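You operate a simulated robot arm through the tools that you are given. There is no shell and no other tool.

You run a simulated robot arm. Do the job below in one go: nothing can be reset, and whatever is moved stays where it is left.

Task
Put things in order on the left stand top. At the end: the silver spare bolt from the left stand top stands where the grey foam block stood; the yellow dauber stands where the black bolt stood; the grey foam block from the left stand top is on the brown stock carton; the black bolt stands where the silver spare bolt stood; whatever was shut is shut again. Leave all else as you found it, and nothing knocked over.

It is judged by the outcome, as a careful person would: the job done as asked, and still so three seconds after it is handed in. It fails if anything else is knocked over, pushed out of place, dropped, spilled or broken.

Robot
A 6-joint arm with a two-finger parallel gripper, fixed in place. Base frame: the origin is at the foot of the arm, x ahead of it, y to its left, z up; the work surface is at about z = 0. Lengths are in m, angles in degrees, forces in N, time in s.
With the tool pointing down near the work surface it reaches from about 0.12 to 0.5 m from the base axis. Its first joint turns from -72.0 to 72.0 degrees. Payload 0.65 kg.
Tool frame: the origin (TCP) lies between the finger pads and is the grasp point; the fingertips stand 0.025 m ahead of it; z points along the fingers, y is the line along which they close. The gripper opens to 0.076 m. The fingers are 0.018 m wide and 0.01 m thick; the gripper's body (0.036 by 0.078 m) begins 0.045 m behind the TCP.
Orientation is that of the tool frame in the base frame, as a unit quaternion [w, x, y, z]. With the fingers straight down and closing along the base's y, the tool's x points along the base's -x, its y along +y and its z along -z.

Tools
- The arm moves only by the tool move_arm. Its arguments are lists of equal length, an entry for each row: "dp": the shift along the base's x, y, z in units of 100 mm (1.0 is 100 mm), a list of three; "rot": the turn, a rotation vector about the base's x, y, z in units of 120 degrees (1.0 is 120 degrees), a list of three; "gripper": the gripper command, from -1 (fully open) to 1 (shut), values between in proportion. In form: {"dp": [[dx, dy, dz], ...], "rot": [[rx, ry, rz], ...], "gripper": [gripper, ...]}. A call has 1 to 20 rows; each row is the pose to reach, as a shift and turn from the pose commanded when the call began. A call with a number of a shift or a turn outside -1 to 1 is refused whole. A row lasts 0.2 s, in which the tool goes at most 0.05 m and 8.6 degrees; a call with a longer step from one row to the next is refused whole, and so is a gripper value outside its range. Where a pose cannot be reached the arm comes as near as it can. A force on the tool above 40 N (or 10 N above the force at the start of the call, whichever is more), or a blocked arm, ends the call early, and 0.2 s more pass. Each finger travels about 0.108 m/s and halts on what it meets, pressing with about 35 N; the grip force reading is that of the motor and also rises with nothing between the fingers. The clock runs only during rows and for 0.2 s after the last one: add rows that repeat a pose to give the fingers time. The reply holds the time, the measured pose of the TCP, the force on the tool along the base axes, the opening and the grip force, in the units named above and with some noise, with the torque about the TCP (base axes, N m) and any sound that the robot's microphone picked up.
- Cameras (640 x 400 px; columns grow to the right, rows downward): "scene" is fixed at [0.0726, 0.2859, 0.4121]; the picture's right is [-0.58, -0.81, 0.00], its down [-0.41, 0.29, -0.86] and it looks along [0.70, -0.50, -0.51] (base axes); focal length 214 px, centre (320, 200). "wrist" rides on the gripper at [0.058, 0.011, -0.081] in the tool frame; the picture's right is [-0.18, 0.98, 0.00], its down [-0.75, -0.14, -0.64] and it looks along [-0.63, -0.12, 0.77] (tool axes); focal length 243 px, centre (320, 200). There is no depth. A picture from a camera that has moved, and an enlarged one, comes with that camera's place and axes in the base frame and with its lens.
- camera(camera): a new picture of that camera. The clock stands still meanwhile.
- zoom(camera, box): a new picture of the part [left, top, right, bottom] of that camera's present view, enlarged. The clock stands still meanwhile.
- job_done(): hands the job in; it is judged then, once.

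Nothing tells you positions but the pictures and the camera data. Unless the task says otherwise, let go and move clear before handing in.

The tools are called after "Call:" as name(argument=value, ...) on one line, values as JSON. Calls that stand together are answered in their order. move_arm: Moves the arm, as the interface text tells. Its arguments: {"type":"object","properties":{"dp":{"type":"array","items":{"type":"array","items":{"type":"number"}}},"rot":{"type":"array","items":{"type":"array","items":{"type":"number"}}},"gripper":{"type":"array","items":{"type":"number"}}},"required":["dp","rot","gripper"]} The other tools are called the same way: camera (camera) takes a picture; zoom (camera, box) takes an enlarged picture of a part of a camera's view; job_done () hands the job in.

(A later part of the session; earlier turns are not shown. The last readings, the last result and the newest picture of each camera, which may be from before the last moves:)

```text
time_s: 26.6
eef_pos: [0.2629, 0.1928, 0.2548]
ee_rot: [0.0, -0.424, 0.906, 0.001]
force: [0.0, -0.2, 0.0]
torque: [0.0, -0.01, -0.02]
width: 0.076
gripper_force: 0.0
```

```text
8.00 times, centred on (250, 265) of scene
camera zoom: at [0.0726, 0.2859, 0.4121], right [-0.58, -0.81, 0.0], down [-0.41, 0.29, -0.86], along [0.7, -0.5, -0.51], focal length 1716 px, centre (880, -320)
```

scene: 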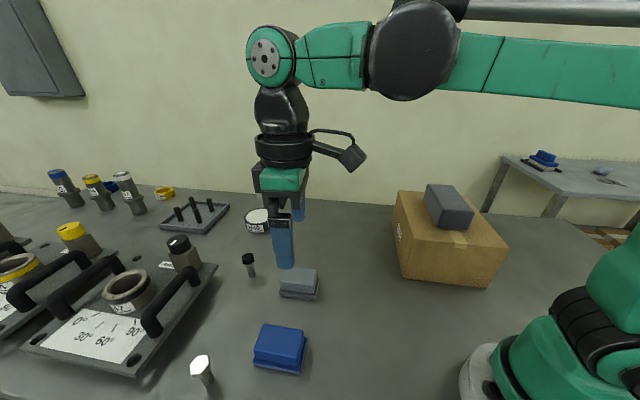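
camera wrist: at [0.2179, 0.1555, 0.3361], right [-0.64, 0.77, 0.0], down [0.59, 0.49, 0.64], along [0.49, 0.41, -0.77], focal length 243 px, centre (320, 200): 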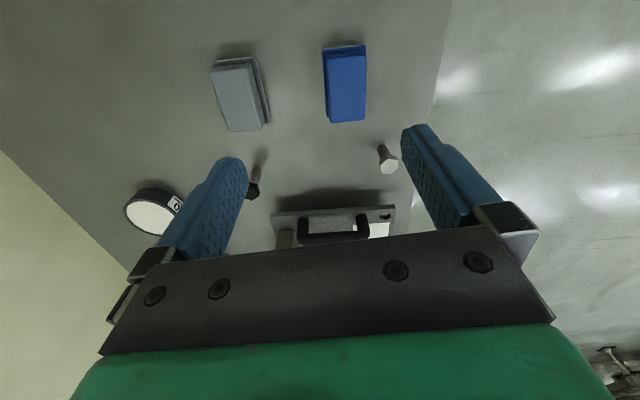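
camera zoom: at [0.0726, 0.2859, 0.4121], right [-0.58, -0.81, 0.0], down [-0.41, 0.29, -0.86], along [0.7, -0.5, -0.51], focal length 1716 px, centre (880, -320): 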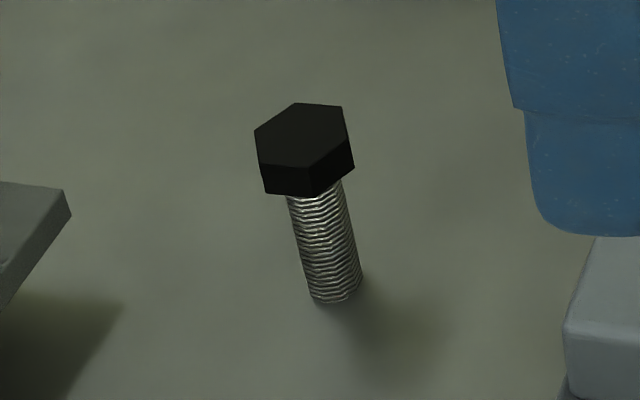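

Silver bolt: about (0.292, 0.341), 55 mm tall, hex flats facing 150/-30 degrees, so I'll grip with the tool turned 60 degrees. Moving above it.

Call:
move_arm(dp=[[0.08, 0.3, -0.15], [0.15, 0.6, -0.3], [0.22, 0.9, -0.5], [0.22, 0.9, -0.5]], rot=[[0, 0, 0.042], [0, 0, 0.083], [0, 0, 0.083], [0, 0, 0.083]], gripper=[-1, -1, -1, -1])

Call:
move_arm(dp=[[0.04, 0.3, -0.25], [0.07, 0.58, -0.5], [0.07, 0.58, -0.6], [0.07, 0.58, -0.6]], rot=[[0, 0, 0], [0, 0, 0], [0, 0, 0], [0, 0, 0]], gripper=[-1, -1, -1, -1])

Call:
camera(camera="wrist")

Call:
camera(camera="scene")

```text
time_s: 27.6
eef_pos: [0.2849, 0.2862, 0.2046]
ee_rot: [-0.001, -0.501, 0.865, 0.002]
force: [0.7, 0.5, 0.3]
torque: [0.0, -0.02, -0.01]
width: 0.076
gripper_force: 0.1
```

```text
time_s: 28.6
eef_pos: [0.2908, 0.3435, 0.1451]
ee_rot: [0.0, -0.5, 0.866, 0.001]
force: [0.4, 0.5, 0.7]
torque: [-0.01, 0.02, 0.0]
width: 0.0757
gripper_force: 0.1
```

```text
taken
camera wrist: at [0.2533, 0.2976, 0.2262], right [-0.76, 0.65, 0.0], down [0.5, 0.58, 0.64], along [0.42, 0.49, -0.77], focal length 243 px, centre (320, 200)
```

wrist: 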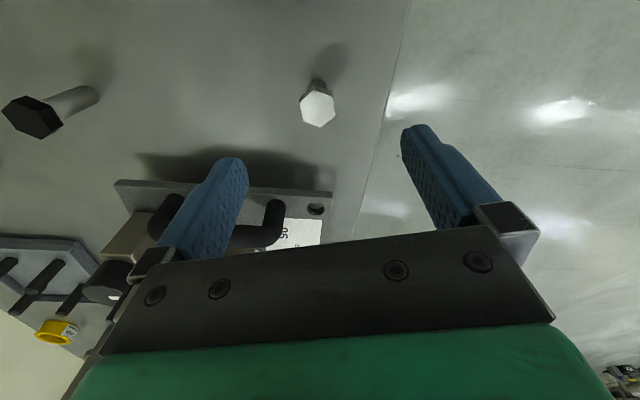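

```text
taken
```

scene: 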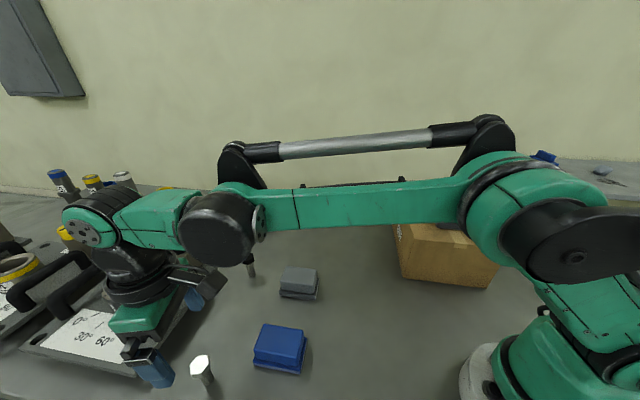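

Call:
zoom(camera="wrist", box=[280, 60, 360, 140])

Call:
zoom(camera="wrist", box=[0, 60, 140, 160])

```text
5.00 times, centred on (320, 100) of wrist
camera zoom: at [0.2533, 0.2976, 0.2262], right [-0.76, 0.65, 0.0], down [0.5, 0.58, 0.64], along [0.42, 0.49, -0.77], focal length 1213 px, centre (320, 700)
```

zoom: 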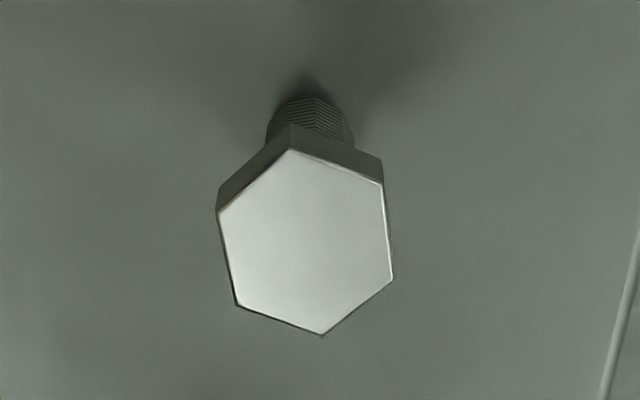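

```text
4.00 times, centred on (70, 110) of wrist
camera zoom: at [0.2533, 0.2976, 0.2262], right [-0.76, 0.65, 0.0], down [0.5, 0.58, 0.64], along [0.42, 0.49, -0.77], focal length 970 px, centre (1320, 560)
```

zoom: 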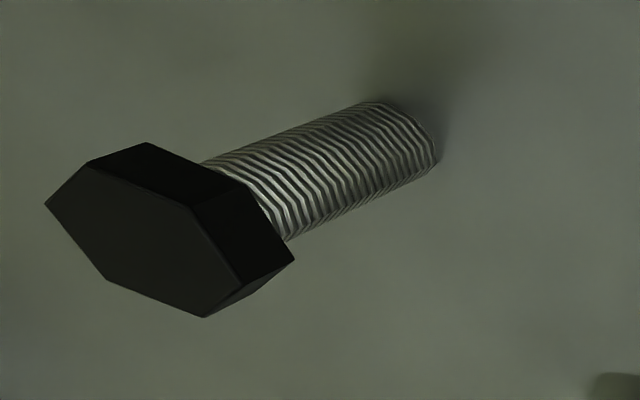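

The bolt head is under the TCP with its flats parallel to the fingers; a 1.5 mm sideways correction and then straight down.

Call:
move_arm(dp=[[0.015, -0.012, -0.2], [0.015, -0.012, -0.4], [0.015, -0.012, -0.6], [0.015, -0.012, -0.6]], rot=[[0, 0, 0], [0, 0, 0], [0, 0, 0], [0, 0, 0]], gripper=[-1, -1, -1, -1])

Call:
camera(camera="wrist")

```text
time_s: 29.6
eef_pos: [0.2924, 0.3436, 0.0856]
ee_rot: [-0.001, -0.5, 0.866, 0.001]
force: [0.4, -0.4, -0.4]
torque: [0.02, -0.01, -0.02]
width: 0.0758
gripper_force: 0.1
```

```text
taken
camera wrist: at [0.2557, 0.2984, 0.1665], right [-0.76, 0.65, 0.0], down [0.5, 0.58, 0.64], along [0.42, 0.49, -0.77], focal length 243 px, centre (320, 200)
```

wrist: 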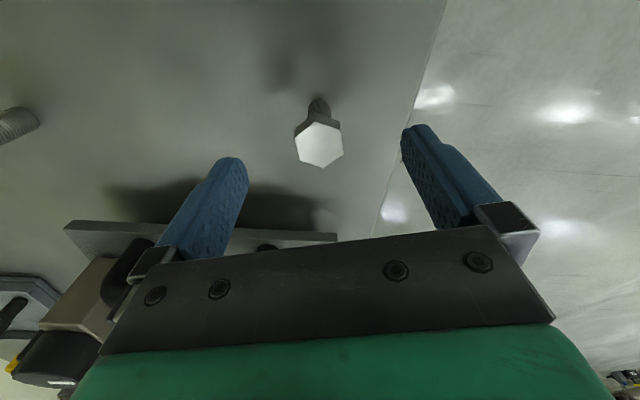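

Call:
move_arm(dp=[[0, 0, -0.15], [0, 0, -0.3], [0, 0, -0.375], [0, 0, -0.375]], rot=[[0, 0, 0], [0, 0, 0], [0, 0, 0], [0, 0, 0]], gripper=[-1, -1, -1, -1])

Call:
camera(camera="wrist")

Call:
zoom(camera="scene", box=[100, 300, 260, 400])

```text
time_s: 30.6
eef_pos: [0.2934, 0.3416, 0.0472]
ee_rot: [-0.001, -0.5, 0.866, 0.001]
force: [0.3, 0.5, -0.9]
torque: [0.0, -0.04, 0.01]
width: 0.0759
gripper_force: 0.1
```

```text
taken
camera wrist: at [0.256, 0.297, 0.1289], right [-0.76, 0.65, 0.0], down [0.5, 0.58, 0.64], along [0.42, 0.49, -0.77], focal length 243 px, centre (320, 200)
```

wrist: 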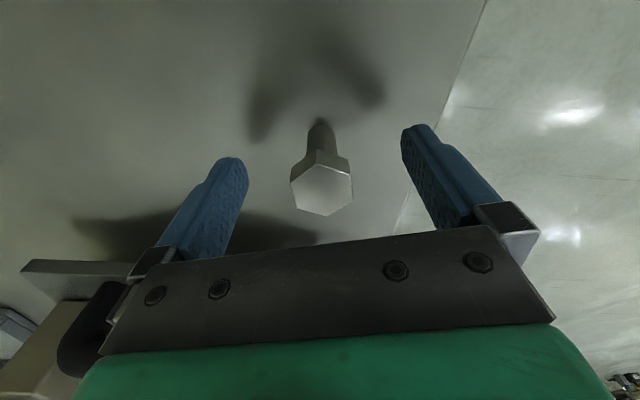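

```text
4.00 times, centred on (180, 350) of scene
camera zoom: at [0.0726, 0.2859, 0.4121], right [-0.58, -0.81, 0.0], down [-0.41, 0.29, -0.86], along [0.7, -0.5, -0.51], focal length 858 px, centre (880, -400)
```

zoom: 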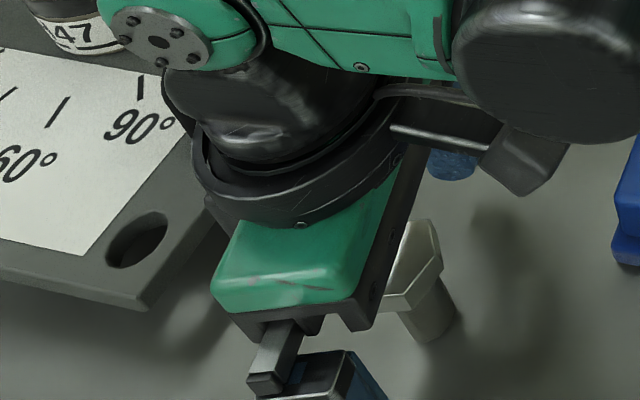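

Bolt is centred between the pads. Closing on the head.

Call:
move_arm(dp=[[0, 0, 0], [0, 0, 0], [0, 0, 0], [0, 0, 0]], rot=[[0, 0, 0], [0, 0, 0], [0, 0, 0], [0, 0, 0]], gripper=[-0.2, 0.2, 0.8, 0.8])

Call:
camera(camera="wrist")

```text
time_s: 31.6
eef_pos: [0.2937, 0.3414, 0.0476]
ee_rot: [0.0, -0.5, 0.866, 0.001]
force: [-0.2, 1.2, 0.5]
torque: [-0.01, 0.0, 0.0]
width: 0.0235
gripper_force: 35.3
```

```text
taken
camera wrist: at [0.256, 0.297, 0.1291], right [-0.76, 0.65, 0.0], down [0.5, 0.58, 0.64], along [0.42, 0.49, -0.77], focal length 243 px, centre (320, 200)
```

wrist: 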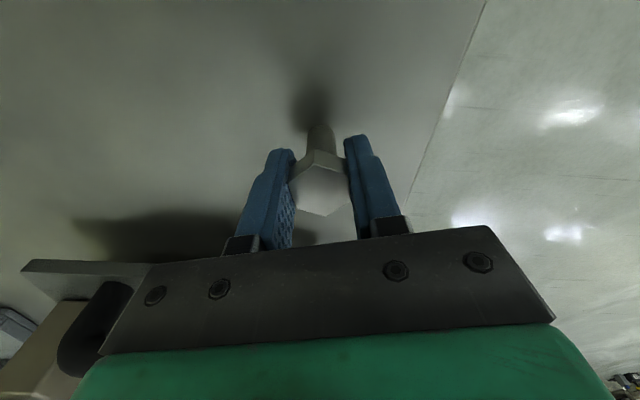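

The head is gripped on its flats (23.5 mm); the bolt stood at about (0.2936, 0.3414). Lifting and carrying it to the foam block's old place.

Call:
move_arm(dp=[[0, 0, 0.1], [0, 0, 0.35], [0, 0, 0.7], [0, 0, 1.0], [0, 0, 1.0]], rot=[[0, 0, 0], [0, 0, 0], [0, 0, 0], [0, 0, 0], [0, 0, 0]], gripper=[0.8, 0.8, 0.8, 0.8, 0.8])

Call:
camera(camera="scene")

Call:
camera(camera="wrist")

```text
time_s: 32.9
eef_pos: [0.2956, 0.3407, 0.1499]
ee_rot: [-0.001, -0.501, 0.866, 0.001]
force: [0.1, 0.8, -0.2]
torque: [0.02, -0.02, 0.02]
width: 0.0235
gripper_force: 34.5
```

```text
taken
```

scene: 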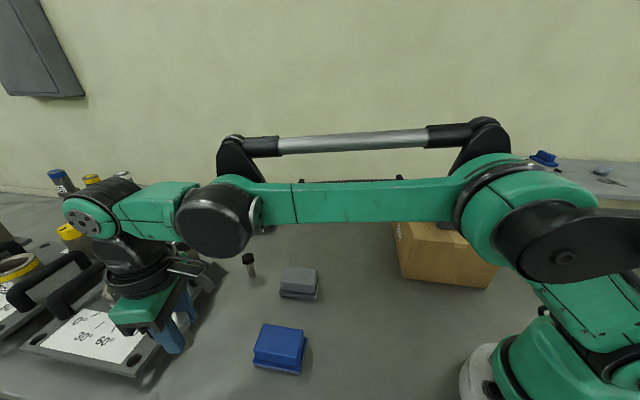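

```text
taken
camera wrist: at [0.2587, 0.2961, 0.231], right [-0.76, 0.65, 0.0], down [0.5, 0.58, 0.64], along [0.42, 0.49, -0.77], focal length 243 px, centre (320, 200)
```

wrist: 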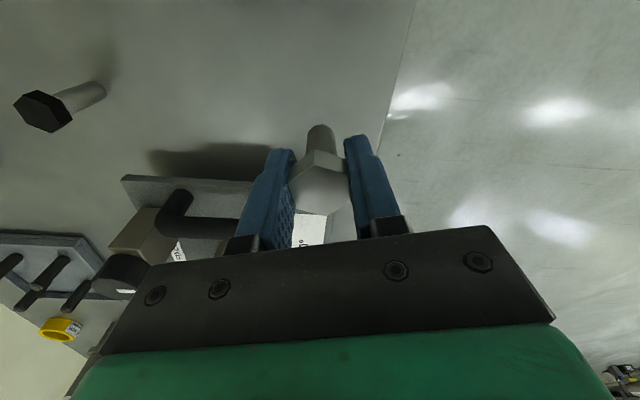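

Call:
move_arm(dp=[[0.1, -0.33, 0.15], [0.2, -0.66, 0.3], [0.3, -1.0, 0.45]], rot=[[0, 0, -0.045], [0, 0, -0.09], [0, 0, -0.135]], gripper=[0.8, 0.8, 0.8])

Call:
move_arm(dp=[[0.16, -0.33, 0], [0.33, -0.66, 0], [0.5, -1.0, 0]], rot=[[0, 0, -0.045], [0, 0, -0.09], [0, 0, -0.135]], gripper=[0.8, 0.8, 0.8])

Call:
move_arm(dp=[[0.13, -0.33, 0], [0.26, -0.66, 0], [0.38, -1.0, 0], [0.38, -1.0, 0]], rot=[[0, 0, -0.045], [0, 0, -0.09], [0, 0, -0.135], [0, 0, -0.135]], gripper=[0.8, 0.8, 0.8, 0.8])

```text
time_s: 33.6
eef_pos: [0.3244, 0.2399, 0.1924]
ee_rot: [-0.001, -0.373, 0.928, 0.001]
force: [-0.4, 0.1, -2.1]
torque: [0.04, -0.02, 0.01]
width: 0.0235
gripper_force: 34.8
```

```text
time_s: 34.5
eef_pos: [0.3727, 0.1397, 0.191]
ee_rot: [0.0, -0.239, 0.971, 0.001]
force: [0.0, 0.2, -1.0]
torque: [-0.02, -0.01, 0.03]
width: 0.0237
gripper_force: 35.2
```

```text
time_s: 35.5
eef_pos: [0.413, 0.04, 0.1892]
ee_rot: [0.0, -0.1, 0.995, 0.002]
force: [0.9, -0.1, -0.7]
torque: [0.0, 0.02, -0.01]
width: 0.0234
gripper_force: 34.8
```

Call:
move_arm(dp=[[0.17, -0.21, -0.1], [0.34, -0.43, -0.2], [0.505, -0.64, -0.3], [0.505, -0.64, -0.6], [0.505, -0.64, -0.85], [0.505, -0.64, -0.85]], rot=[[0, 0, -0.02], [0, 0, -0.04], [0, 0, -0.06], [0, 0, -0.06], [0, 0, -0.06], [0, 0, -0.06]], gripper=[0.8, 0.8, 0.8, 0.8, 0.8, 0.8])

Call:
camera(camera="scene")

Call:
camera(camera="wrist")

```text
time_s: 36.9
eef_pos: [0.4588, -0.022, 0.1074]
ee_rot: [0.0, -0.037, 0.999, 0.002]
force: [0.0, 0.0, -1.8]
torque: [-0.01, -0.01, 0.01]
width: 0.0235
gripper_force: 35.2
```

```text
taken
```

scene: 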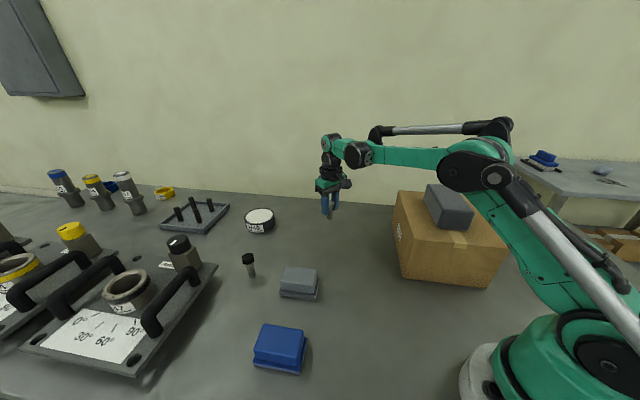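

```text
taken
camera wrist: at [0.4018, -0.0162, 0.1892], right [0.11, 0.99, 0.0], down [0.76, -0.09, 0.64], along [0.64, -0.07, -0.77], focal length 243 px, centre (320, 200)
```

wrist: 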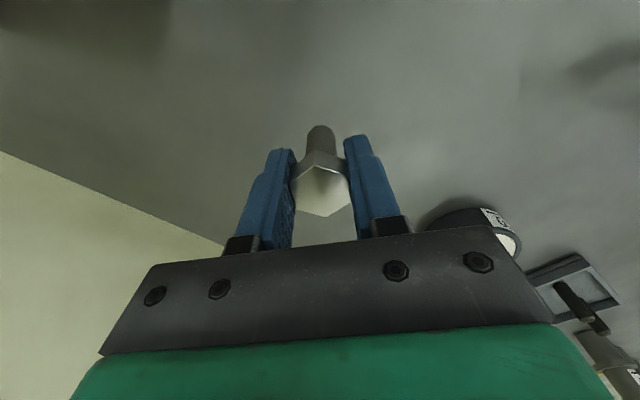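

Call:
move_arm(dp=[[0.03, -0.01, -0.2], [0.03, -0.01, -0.38], [0.03, -0.01, -0.52], [0.03, -0.01, -0.52]], rot=[[0, 0, 0], [0, 0, 0], [0, 0, 0], [0, 0, 0]], gripper=[0.8, 0.8, 0.8, 0.8])

Call:
zoom(camera="scene", box=[290, 180, 370, 240])

```text
time_s: 37.9
eef_pos: [0.4648, -0.0237, 0.0554]
ee_rot: [0.0, -0.037, 0.999, 0.002]
force: [-0.1, 0.0, -0.1]
torque: [0.0, 0.0, 0.01]
width: 0.0233
gripper_force: 34.3
```

```text
6.67 times, centred on (330, 210) of scene
camera zoom: at [0.0726, 0.2859, 0.4121], right [-0.58, -0.81, 0.0], down [-0.41, 0.29, -0.86], along [0.7, -0.5, -0.51], focal length 1430 px, centre (253, 133)
```

zoom: 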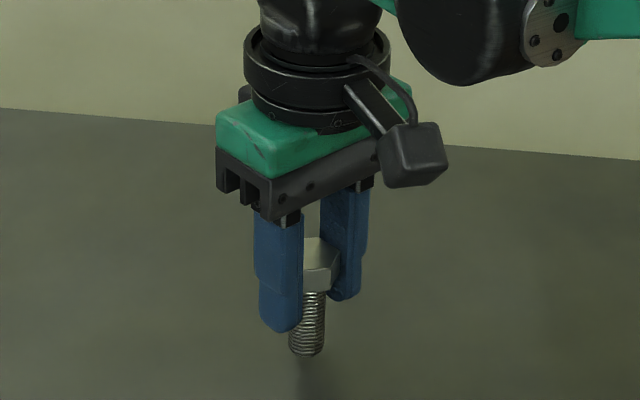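

The bolt hangs upright right over the spot. Creeping down to contact.

Call:
move_arm(dp=[[0, 0, -0.025], [0, 0, -0.05], [0, 0, -0.06], [0, 0, -0.06]], rot=[[0, 0, 0], [0, 0, 0], [0, 0, 0], [0, 0, 0]], gripper=[0.8, 0.8, 0.8, 0.8])

Call:
move_arm(dp=[[0, 0, -0.005], [0, 0, -0.01], [0, 0, -0.01]], rot=[[0, 0, 0], [0, 0, 0], [0, 0, 0]], gripper=[0.8, 0.8, 0.8])

```text
time_s: 38.9
eef_pos: [0.4643, -0.0228, 0.0481]
ee_rot: [0.0, -0.036, 0.999, 0.002]
force: [-0.3, 0.0, -0.5]
torque: [-0.05, -0.02, -0.01]
width: 0.0236
gripper_force: 34.6
```

```text
time_s: 39.6
eef_pos: [0.465, -0.0231, 0.0479]
ee_rot: [0.001, -0.036, 0.999, 0.002]
force: [0.2, 0.1, -1.0]
torque: [-0.04, -0.02, 0.01]
width: 0.0232
gripper_force: 35.4
```

Call:
move_arm(dp=[[0, 0, -0.005], [0, 0, -0.01], [0, 0, -0.01]], rot=[[0, 0, 0], [0, 0, 0], [0, 0, 0]], gripper=[0.8, 0.8, 0.8])

Call:
zoom(camera="scene", box=[290, 180, 370, 240])

```text
time_s: 40.5
eef_pos: [0.465, -0.0246, 0.047]
ee_rot: [0.0, -0.036, 0.999, 0.002]
force: [-2.5, 0.3, 29.8]
torque: [-0.04, 0.08, -0.05]
width: 0.0235
gripper_force: 35.3
```

```text
6.67 times, centred on (330, 210) of scene
camera zoom: at [0.0725, 0.2859, 0.4121], right [-0.58, -0.81, 0.0], down [-0.41, 0.29, -0.86], along [0.7, -0.5, -0.51], focal length 1430 px, centre (253, 133)
```

zoom: 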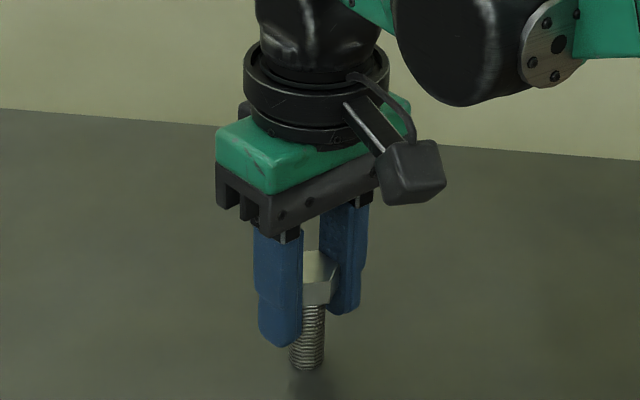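

Contact at z 0.047 with 30 N. Easing off, then opening gently.

Call:
move_arm(dp=[[0, 0, 0.004], [0, 0, 0.004]], rot=[[0, 0, 0], [0, 0, 0]], gripper=[0.8, 0.8])

Call:
move_arm(dp=[[0, 0, 0], [0, 0, 0], [0, 0, 0], [0, 0, 0], [0, 0, 0]], rot=[[0, 0, 0], [0, 0, 0], [0, 0, 0], [0, 0, 0], [0, 0, 0]], gripper=[0.3, 0.1, -0.3, -0.6, -0.6])

Call:
camera(camera="wrist")

Call:
zoom(camera="scene", box=[290, 180, 370, 240])

```text
time_s: 41.0
eef_pos: [0.4649, -0.0223, 0.048]
ee_rot: [0.0, -0.038, 0.999, 0.002]
force: [-0.3, 1.5, 1.8]
torque: [0.03, 0.03, 0.0]
width: 0.0235
gripper_force: 34.6
```

```text
time_s: 42.2
eef_pos: [0.4648, -0.0223, 0.0476]
ee_rot: [0.0, -0.037, 0.999, 0.002]
force: [-0.1, 0.2, 0.2]
torque: [0.02, -0.01, 0.0]
width: 0.0611
gripper_force: 0.1
```

```text
taken
camera wrist: at [0.4067, -0.0171, 0.1287], right [0.11, 0.99, 0.0], down [0.76, -0.09, 0.64], along [0.64, -0.07, -0.77], focal length 243 px, centre (320, 200)
```

wrist: 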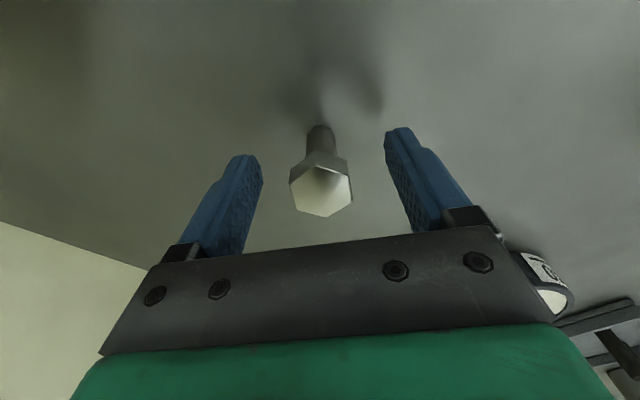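

```text
6.67 times, centred on (330, 210) of scene
camera zoom: at [0.0726, 0.2859, 0.4121], right [-0.58, -0.81, 0.0], down [-0.41, 0.29, -0.86], along [0.7, -0.5, -0.51], focal length 1430 px, centre (253, 133)
```

zoom: 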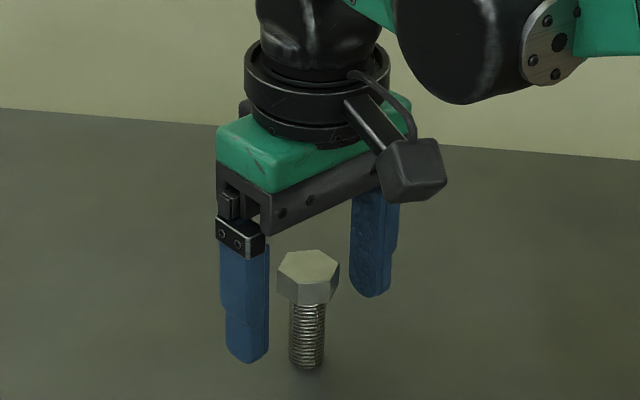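

The silver bolt stands free at the foam block's old place. Rising and moving toward the black bolt near (0.448, 0.214).

Call:
move_arm(dp=[[0, 0, 0.15], [0, 0, 0.4], [0, 0, 0.7], [0, 0, 1.0], [0, 0, 1.0]], rot=[[0, 0, 0], [0, 0, 0], [0, 0, 0], [0, 0, 0], [0, 0, 0]], gripper=[-0.6, -0.6, -0.6, -0.6, -0.6])

Call:
move_arm(dp=[[-0.17, 0.33, 0.1], [-0.34, 0.66, 0.2], [-0.5, 1.0, 0.3]], rot=[[0, 0, 0.063], [0, 0, 0.126], [0, 0, 0.19]], gripper=[-0.6, -0.6, -1])

Call:
move_arm(dp=[[0, 0.27, 0], [-0.05, 0.54, 0], [-0.1, 0.8, 0], [-0.1, 0.8, 0]], rot=[[0, 0, 0.063], [0, 0, 0.126], [0, 0, 0.19], [0, 0, 0.19]], gripper=[-1, -1, -1, -1])

Call:
camera(camera="wrist")

Call:
camera(camera="scene")

```text
time_s: 43.5
eef_pos: [0.463, -0.0243, 0.1472]
ee_rot: [0.0, -0.037, 0.999, 0.001]
force: [-0.3, -0.1, -0.4]
torque: [-0.01, -0.01, 0.0]
width: 0.0607
gripper_force: 0.0
```

```text
time_s: 44.2
eef_pos: [0.4127, 0.0755, 0.1804]
ee_rot: [-0.001, -0.236, 0.972, 0.002]
force: [0.9, -0.5, 0.4]
torque: [0.0, 0.0, 0.01]
width: 0.0759
gripper_force: 0.1
```

```text
time_s: 45.2
eef_pos: [0.404, 0.1534, 0.1784]
ee_rot: [-0.001, -0.423, 0.906, 0.001]
force: [0.0, -0.8, 0.4]
torque: [0.03, -0.01, -0.01]
width: 0.076
gripper_force: 0.0
```

```text
taken
camera wrist: at [0.3602, 0.1167, 0.2592], right [-0.63, 0.77, 0.0], down [0.59, 0.48, 0.64], along [0.49, 0.41, -0.77], focal length 243 px, centre (320, 200)
```

wrist: 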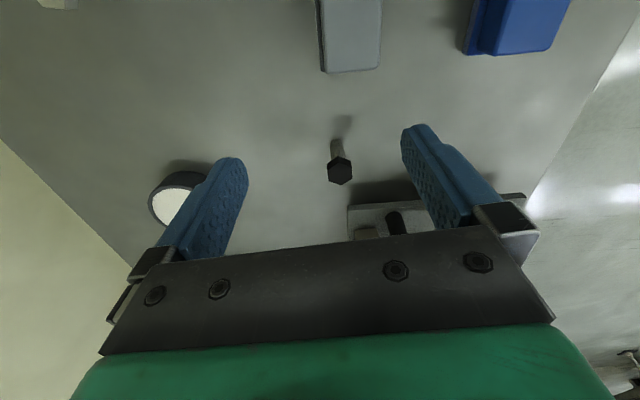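

```text
taken
```

scene: 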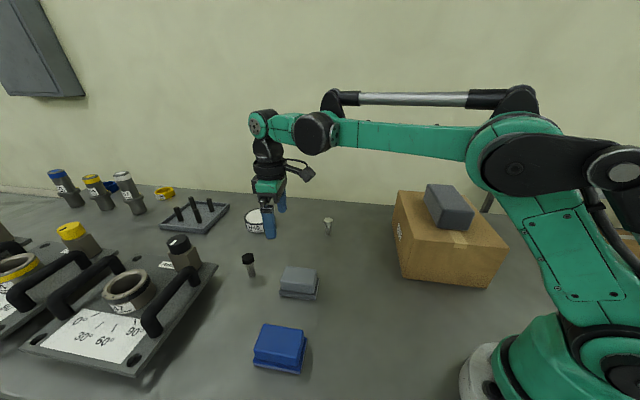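

Call:
zoom(camera="wrist", box=[300, 110, 380, 190])

Call:
zoom(camera="scene", box=[300, 200, 360, 250])

```text
5.00 times, centred on (340, 150) of wrist
camera zoom: at [0.3602, 0.1167, 0.2592], right [-0.63, 0.77, 0.0], down [0.59, 0.48, 0.64], along [0.49, 0.41, -0.77], focal length 1213 px, centre (220, 450)
```

zoom: 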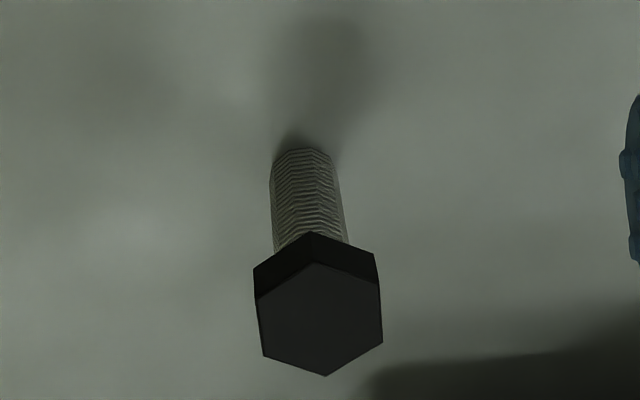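

```text
8.00 times, centred on (330, 225) of scene
camera zoom: at [0.0726, 0.2859, 0.4121], right [-0.58, -0.81, 0.0], down [-0.41, 0.29, -0.86], along [0.7, -0.5, -0.51], focal length 1716 px, centre (240, 0)
```

zoom: 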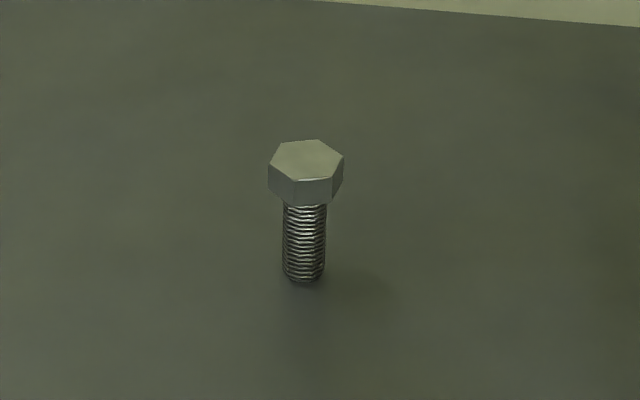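

Silver bolt stands upright at (0.465, -0.024). Black bolt is at about (0.4485, 0.2147), 62 mm tall, flats matching a 50-degree tool turn. Moving over it.

Call:
move_arm(dp=[[0.15, 0.2, -0.18], [0.3, 0.4, -0.36], [0.445, 0.61, -0.53], [0.445, 0.61, -0.53]], rot=[[0, 0, 0], [0, 0, 0], [0, 0, 0], [0, 0, 0]], gripper=[-1, -1, -1, -1])

Call:
camera(camera="wrist")

Call:
zoom(camera="wrist", box=[280, 60, 360, 140])

```text
time_s: 46.2
eef_pos: [0.4408, 0.211, 0.1212]
ee_rot: [-0.001, -0.422, 0.907, 0.002]
force: [0.5, 0.8, -0.2]
torque: [-0.05, 0.0, 0.01]
width: 0.076
gripper_force: 0.1
out of reach, approached as far as the arm can: row 3, 4
```

```text
taken
camera wrist: at [0.3961, 0.1736, 0.2028], right [-0.63, 0.77, 0.0], down [0.59, 0.48, 0.64], along [0.5, 0.41, -0.77], focal length 243 px, centre (320, 200)
```

wrist: 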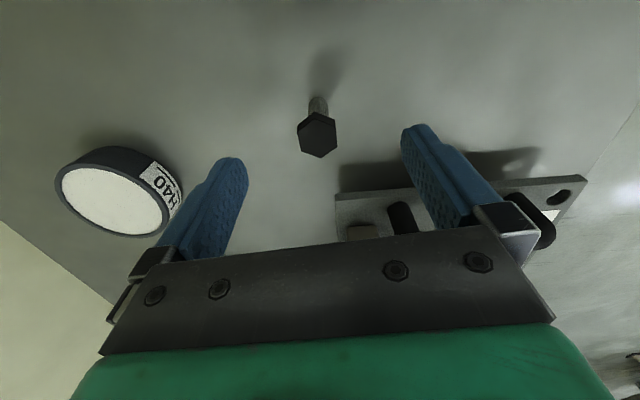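

```text
5.00 times, centred on (320, 100) of wrist
camera zoom: at [0.3961, 0.1736, 0.2028], right [-0.63, 0.77, 0.0], down [0.59, 0.48, 0.64], along [0.5, 0.41, -0.77], focal length 1213 px, centre (320, 700)
```

zoom: 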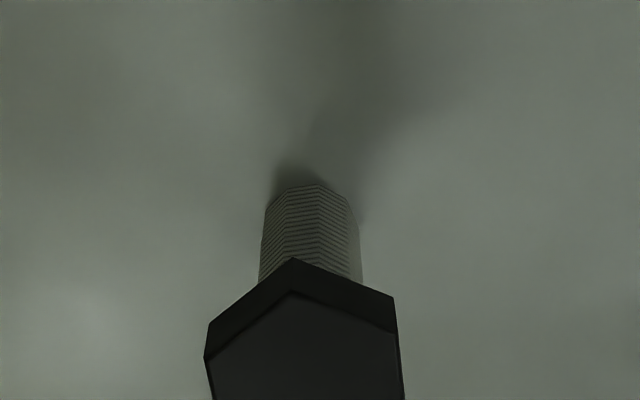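

The bolt sits near the edge of reach, so I descend slightly inside and then slide outward with the open fingers straddling it.

Call:
move_arm(dp=[[0, 0, -0.2], [0, 0, -0.38], [0.067, 0.04, -0.42], [0.067, 0.04, -0.42]], rot=[[0, 0, 0], [0, 0, 0], [0, 0, 0], [0, 0, 0]], gripper=[-1, -1, -1, -1])

Call:
camera(camera="wrist")

Call:
zoom(camera="scene", box=[180, 190, 320, 300])

```text
time_s: 47.2
eef_pos: [0.4484, 0.217, 0.078]
ee_rot: [-0.001, -0.422, 0.907, 0.002]
force: [-0.3, -0.6, -0.6]
torque: [-0.01, 0.02, 0.0]
width: 0.076
gripper_force: 0.0
out of reach, approached as far as the arm can: row 1, 2
```

```text
taken
camera wrist: at [0.4032, 0.1794, 0.1597], right [-0.63, 0.77, 0.0], down [0.59, 0.48, 0.64], along [0.5, 0.41, -0.77], focal length 243 px, centre (320, 200)
```

wrist: 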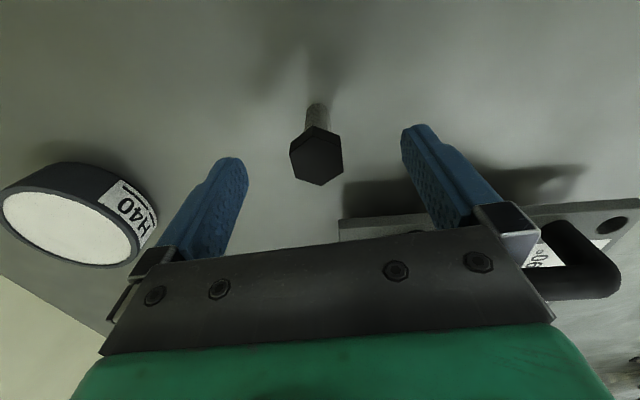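

```text
3.64 times, centred on (250, 245) of scene
camera zoom: at [0.0726, 0.2859, 0.4121], right [-0.58, -0.81, 0.0], down [-0.41, 0.29, -0.86], along [0.7, -0.5, -0.51], focal length 780 px, centre (574, 36)
```

zoom: 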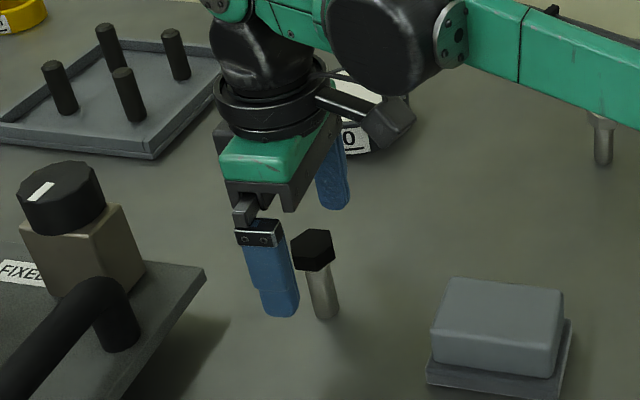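

Call:
move_arm(dp=[[-0.005, -0.015, -0.08], [-0.01, -0.03, -0.16], [-0.01, -0.03, -0.24], [-0.01, -0.03, -0.24]], rot=[[0, 0, 0], [0, 0, 0], [0, 0, 0], [0, 0, 0]], gripper=[-1, -1, -1, -1])

Call:
camera(camera="wrist")

```text
time_s: 48.2
eef_pos: [0.4461, 0.2126, 0.0555]
ee_rot: [-0.001, -0.422, 0.907, 0.002]
force: [0.3, 0.3, 0.5]
torque: [-0.05, -0.01, 0.01]
width: 0.0762
gripper_force: 0.1
```

```text
taken
camera wrist: at [0.4017, 0.1754, 0.1368], right [-0.63, 0.77, 0.0], down [0.6, 0.48, 0.64], along [0.5, 0.41, -0.77], focal length 243 px, centre (320, 200)
```

wrist: 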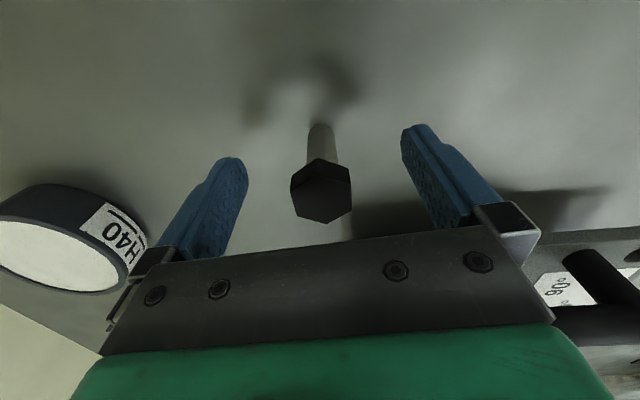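

Centred. Closing on the black bolt's head.

Call:
move_arm(dp=[[0, 0, 0], [0, 0, 0], [0, 0, 0], [0, 0, 0]], rot=[[0, 0, 0], [0, 0, 0], [0, 0, 0], [0, 0, 0]], gripper=[-0.2, 0.2, 0.8, 0.8])

Call:
camera(camera="wrist")

Call:
zoom(camera="scene", box=[200, 220, 300, 300])

```text
time_s: 49.2
eef_pos: [0.445, 0.213, 0.0551]
ee_rot: [-0.001, -0.421, 0.907, 0.002]
force: [0.0, -0.3, 0.7]
torque: [0.04, -0.01, 0.01]
width: 0.0238
gripper_force: 35.0
```

```text
taken
camera wrist: at [0.4016, 0.1755, 0.137], right [-0.63, 0.77, 0.0], down [0.6, 0.48, 0.64], along [0.5, 0.41, -0.77], focal length 243 px, centre (320, 200)
```

wrist: 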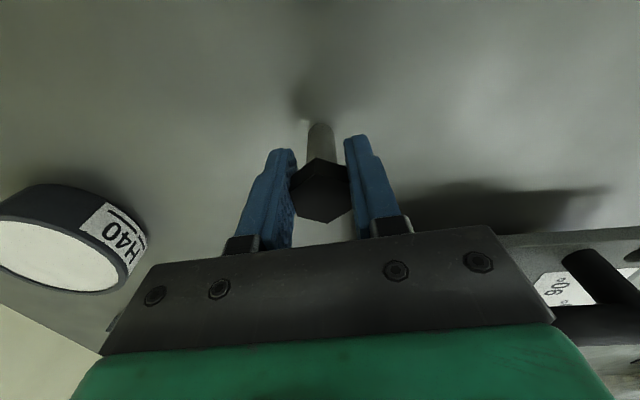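

```text
5.00 times, centred on (250, 260) of scene
camera zoom: at [0.0726, 0.2859, 0.4121], right [-0.58, -0.81, 0.0], down [-0.41, 0.29, -0.86], along [0.7, -0.5, -0.51], focal length 1072 px, centre (670, -100)
```

zoom: 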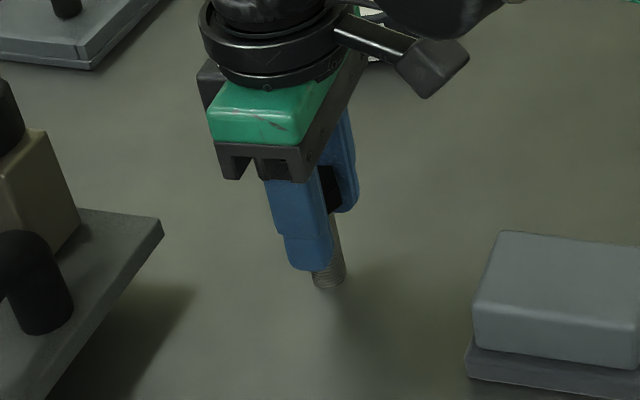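

The black bolt is gripped (23.8 mm). Lifting and drawing it inward.

Call:
move_arm(dp=[[0, 0, 0.08], [0, 0, 0.2], [-0.08, -0.04, 0.45], [-0.25, -0.12, 0.75], [-0.5, -0.2, 1.0], [-0.5, -0.2, 1.0]], rot=[[0, 0, 0], [0, 0, 0], [0, 0, 0], [0, 0, 0], [0, 0, 0], [0, 0, 0]], gripper=[0.8, 0.8, 0.8, 0.8, 0.8, 0.8])

Call:
camera(camera="wrist")

Call:
camera(camera="scene")

```text
time_s: 50.6
eef_pos: [0.3959, 0.1955, 0.1558]
ee_rot: [0.0, -0.42, 0.907, 0.002]
force: [0.0, -0.3, -1.0]
torque: [0.01, -0.01, 0.01]
width: 0.0237
gripper_force: 34.7
```

```text
taken
camera wrist: at [0.3505, 0.1585, 0.2375], right [-0.63, 0.77, 0.0], down [0.6, 0.48, 0.64], along [0.5, 0.41, -0.77], focal length 243 px, centre (320, 200)
```

wrist: 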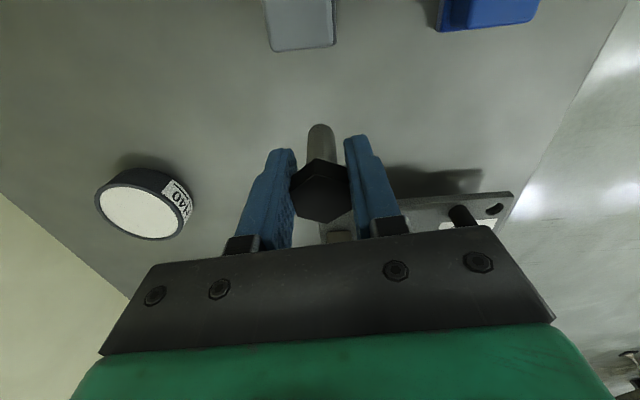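

```text
taken
```

scene: 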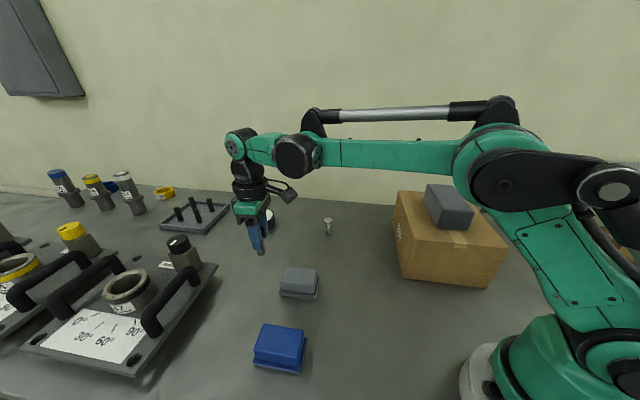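

Call:
move_arm(dp=[[-0.2, 0.27, 0.1], [-0.4, 0.54, 0.2], [-0.6, 0.8, 0.2]], rot=[[0, 0, 0.028], [0, 0, 0.056], [0, 0, 0.083]], gripper=[0.8, 0.8, 0.8])

Call:
move_arm(dp=[[-0.2, 0.33, 0], [-0.42, 0.66, -0.1], [-0.42, 0.66, -0.45], [-0.42, 0.66, -0.8], [-0.42, 0.66, -0.8]], rot=[[0, 0, 0], [0, 0, 0], [0, 0, 0], [0, 0, 0], [0, 0, 0]], gripper=[0.8, 0.8, 0.8, 0.8, 0.8])

Call:
zoom(camera="scene", box=[100, 280, 260, 400])

Call:
camera(camera="wrist")

```text
time_s: 51.5
eef_pos: [0.3365, 0.275, 0.1739]
ee_rot: [-0.001, -0.498, 0.867, 0.002]
force: [-0.2, 0.0, -0.5]
torque: [0.02, -0.02, 0.01]
width: 0.0234
gripper_force: 34.8
```

```text
time_s: 52.6
eef_pos: [0.295, 0.3414, 0.0963]
ee_rot: [0.0, -0.499, 0.867, 0.002]
force: [0.3, -0.6, -0.9]
torque: [0.02, 0.02, 0.01]
width: 0.0234
gripper_force: 35.2
```

```text
3.33 times, centred on (180, 340) of scene
camera zoom: at [0.0726, 0.2859, 0.4121], right [-0.58, -0.81, 0.0], down [-0.41, 0.29, -0.86], along [0.7, -0.5, -0.51], focal length 715 px, centre (787, -267)
```

zoom: 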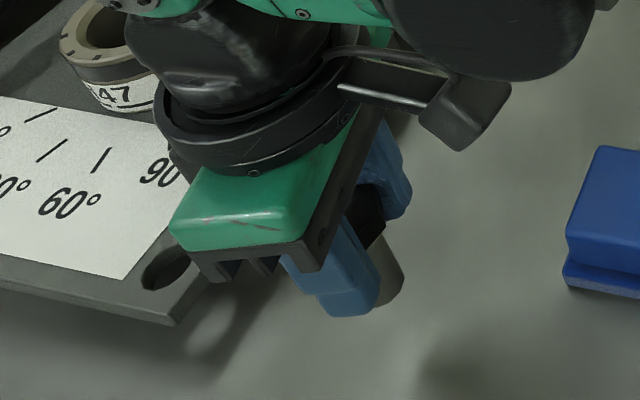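

```text
taken
camera wrist: at [0.2573, 0.2963, 0.1767], right [-0.76, 0.65, 0.0], down [0.5, 0.58, 0.64], along [0.42, 0.49, -0.77], focal length 243 px, centre (320, 200)
```

wrist: 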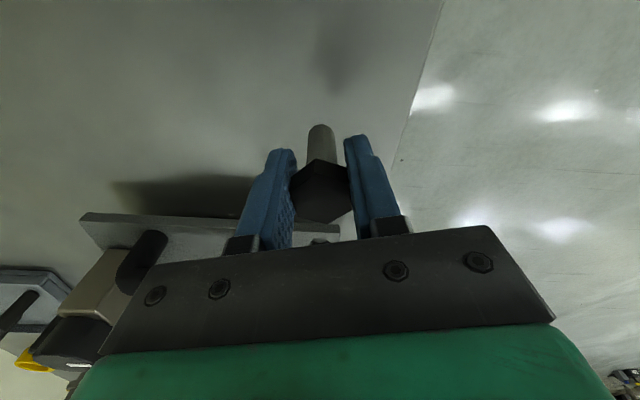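

Over the silver bolt's old place. Lowering, then creeping to contact (expected near z 0.055).

Call:
move_arm(dp=[[-0.01, 0, -0.15], [-0.01, 0, -0.3], [-0.01, 0, -0.35], [-0.01, 0, -0.35]], rot=[[0, 0, 0], [0, 0, 0], [0, 0, 0], [0, 0, 0]], gripper=[0.8, 0.8, 0.8, 0.8])

Call:
move_arm(dp=[[0, 0, -0.02], [0, 0, -0.035], [0, 0, -0.035]], rot=[[0, 0, 0], [0, 0, 0], [0, 0, 0]], gripper=[0.8, 0.8, 0.8])

```text
time_s: 53.6
eef_pos: [0.2935, 0.3392, 0.0599]
ee_rot: [-0.001, -0.499, 0.867, 0.002]
force: [1.0, 0.9, -1.0]
torque: [-0.01, -0.02, 0.03]
width: 0.0234
gripper_force: 35.1
```

```text
time_s: 54.5
eef_pos: [0.2933, 0.3407, 0.0571]
ee_rot: [-0.001, -0.498, 0.867, 0.001]
force: [-0.4, 0.4, -1.0]
torque: [0.01, -0.01, 0.02]
width: 0.0235
gripper_force: 35.0
```

Call:
move_arm(dp=[[0, 0.003, -0.006], [0, 0.005, -0.012], [0, 0.005, -0.012]], rot=[[0, 0, 0], [0, 0, 0], [0, 0, 0]], gripper=[0.8, 0.8, 0.8])

```text
time_s: 55.2
eef_pos: [0.2937, 0.3403, 0.0556]
ee_rot: [-0.002, -0.498, 0.867, 0.002]
force: [0.3, -0.7, -0.5]
torque: [0.0, 0.04, -0.01]
width: 0.0235
gripper_force: 34.7
```

Call:
move_arm(dp=[[0, 0, -0.005], [0, 0, -0.01], [0, 0, -0.01]], rot=[[0, 0, 0], [0, 0, 0], [0, 0, 0]], gripper=[0.8, 0.8, 0.8])

```text
time_s: 56.0
eef_pos: [0.2937, 0.3412, 0.0549]
ee_rot: [-0.002, -0.499, 0.867, 0.0]
force: [-1.0, -5.6, 16.0]
torque: [-0.28, 0.04, 0.0]
width: 0.0235
gripper_force: 35.4
```

Call:
move_arm(dp=[[0, 0, 0.004], [0, 0, 0.004], [0, 0, 0.004]], rot=[[0, 0, 0], [0, 0, 0], [0, 0, 0]], gripper=[0.8, 0.8, 0.8])

Call:
camera(camera="wrist")

Call:
zoom(camera="scene", box=[160, 330, 260, 400])

```text
time_s: 56.9
eef_pos: [0.2941, 0.3417, 0.0561]
ee_rot: [-0.001, -0.498, 0.867, 0.001]
force: [1.2, 0.1, 3.3]
torque: [0.0, -0.1, 0.0]
width: 0.0237
gripper_force: 35.2
```

```text
taken
camera wrist: at [0.2561, 0.2972, 0.1368], right [-0.76, 0.65, 0.0], down [0.5, 0.58, 0.64], along [0.42, 0.49, -0.77], focal length 243 px, centre (320, 200)
```

wrist: 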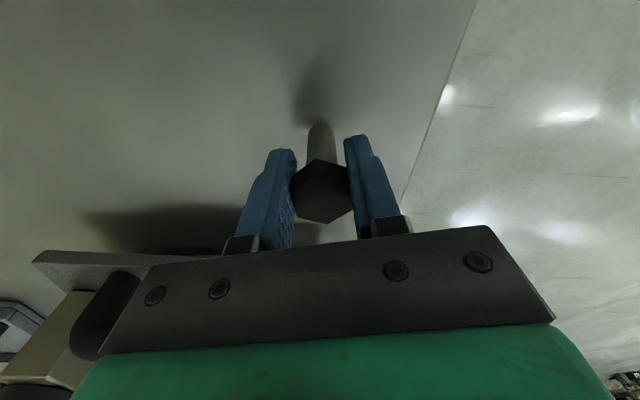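

```text
5.71 times, centred on (210, 365) of scene
camera zoom: at [0.0726, 0.2859, 0.4121], right [-0.58, -0.81, 0.0], down [-0.41, 0.29, -0.86], along [0.7, -0.5, -0.51], focal length 1226 px, centre (949, -743)
```

zoom: 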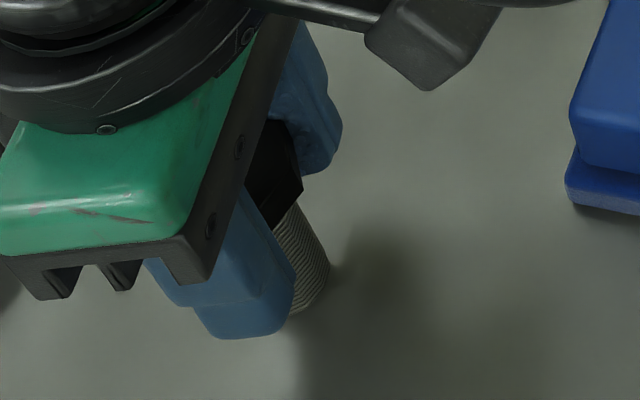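

Light contact, upright, so releasing in stages.

Call:
move_arm(dp=[[0, 0, 0], [0, 0, 0], [0, 0, 0], [0, 0, 0], [0, 0, 0]], rot=[[0, 0, 0], [0, 0, 0], [0, 0, 0], [0, 0, 0], [0, 0, 0]], gripper=[0.3, 0.1, -0.3, -0.6, -0.6])

Call:
camera(camera="wrist")

```text
time_s: 58.0
eef_pos: [0.2931, 0.3415, 0.0555]
ee_rot: [-0.001, -0.499, 0.867, 0.001]
force: [0.5, 0.1, -0.3]
torque: [0.02, 0.0, 0.0]
width: 0.0606
gripper_force: 0.2
```

```text
taken
camera wrist: at [0.2561, 0.2971, 0.1369], right [-0.76, 0.65, 0.0], down [0.5, 0.58, 0.64], along [0.42, 0.49, -0.77], focal length 243 px, centre (320, 200)
```

wrist: 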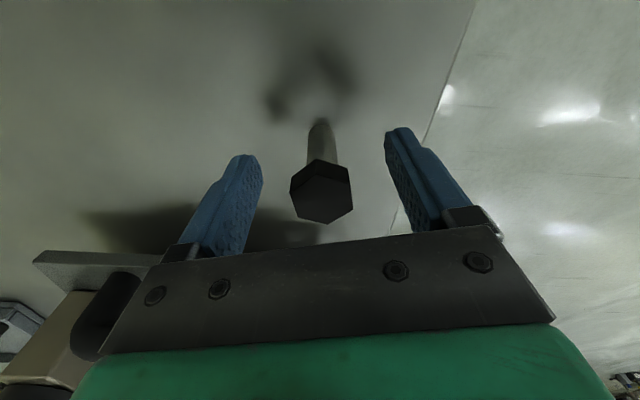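

The black bolt stands free. Rising straight up, then swinging back toward the dauber.

Call:
move_arm(dp=[[0, 0, 0.15], [0, 0, 0.4], [0, 0, 0.7], [0, 0, 1.0], [0, 0, 1.0]], rot=[[0, 0, 0], [0, 0, 0], [0, 0, 0], [0, 0, 0], [0, 0, 0]], gripper=[-0.6, -0.6, -0.6, -0.6, -0.6])

Call:
move_arm(dp=[[0, -0.33, 0.25], [0, -0.66, 0.5], [0, -1.0, 0.8]], rot=[[0, 0, -0.07], [0, 0, -0.14], [0, 0, -0.21]], gripper=[-0.6, -0.6, -0.6])

Call:
move_arm(dp=[[0.1, -0.33, 0.1], [0.15, -0.66, 0.2], [0.2, -1.0, 0.2]], rot=[[0, 0, -0.07], [0, 0, -0.14], [0, 0, -0.21]], gripper=[-0.6, -0.6, -0.6])

Call:
camera(camera="scene")

```text
time_s: 59.2
eef_pos: [0.2937, 0.3413, 0.1576]
ee_rot: [-0.001, -0.498, 0.867, 0.001]
force: [0.8, 1.0, 0.6]
torque: [-0.01, 0.0, -0.02]
width: 0.0607
gripper_force: 0.0
```

```text
time_s: 60.0
eef_pos: [0.2909, 0.2432, 0.2333]
ee_rot: [-0.001, -0.297, 0.955, 0.002]
force: [-0.5, 0.3, 0.3]
torque: [-0.02, -0.03, -0.02]
width: 0.0608
gripper_force: 0.1
```

```text
time_s: 60.9
eef_pos: [0.3136, 0.1385, 0.2533]
ee_rot: [-0.001, -0.08, 0.997, 0.002]
force: [-0.2, -0.3, 0.8]
torque: [-0.03, -0.02, -0.01]
width: 0.0609
gripper_force: 0.0
```

```text
taken
```

scene: 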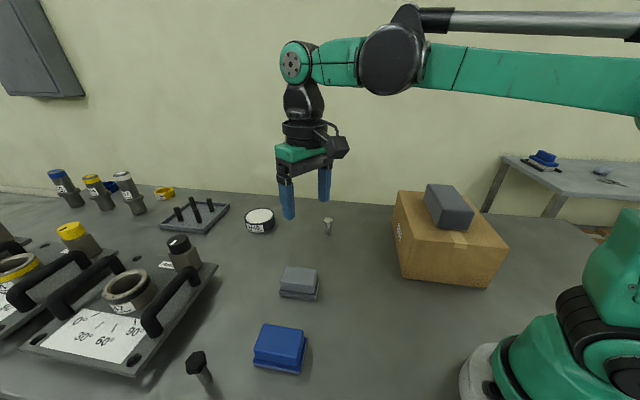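

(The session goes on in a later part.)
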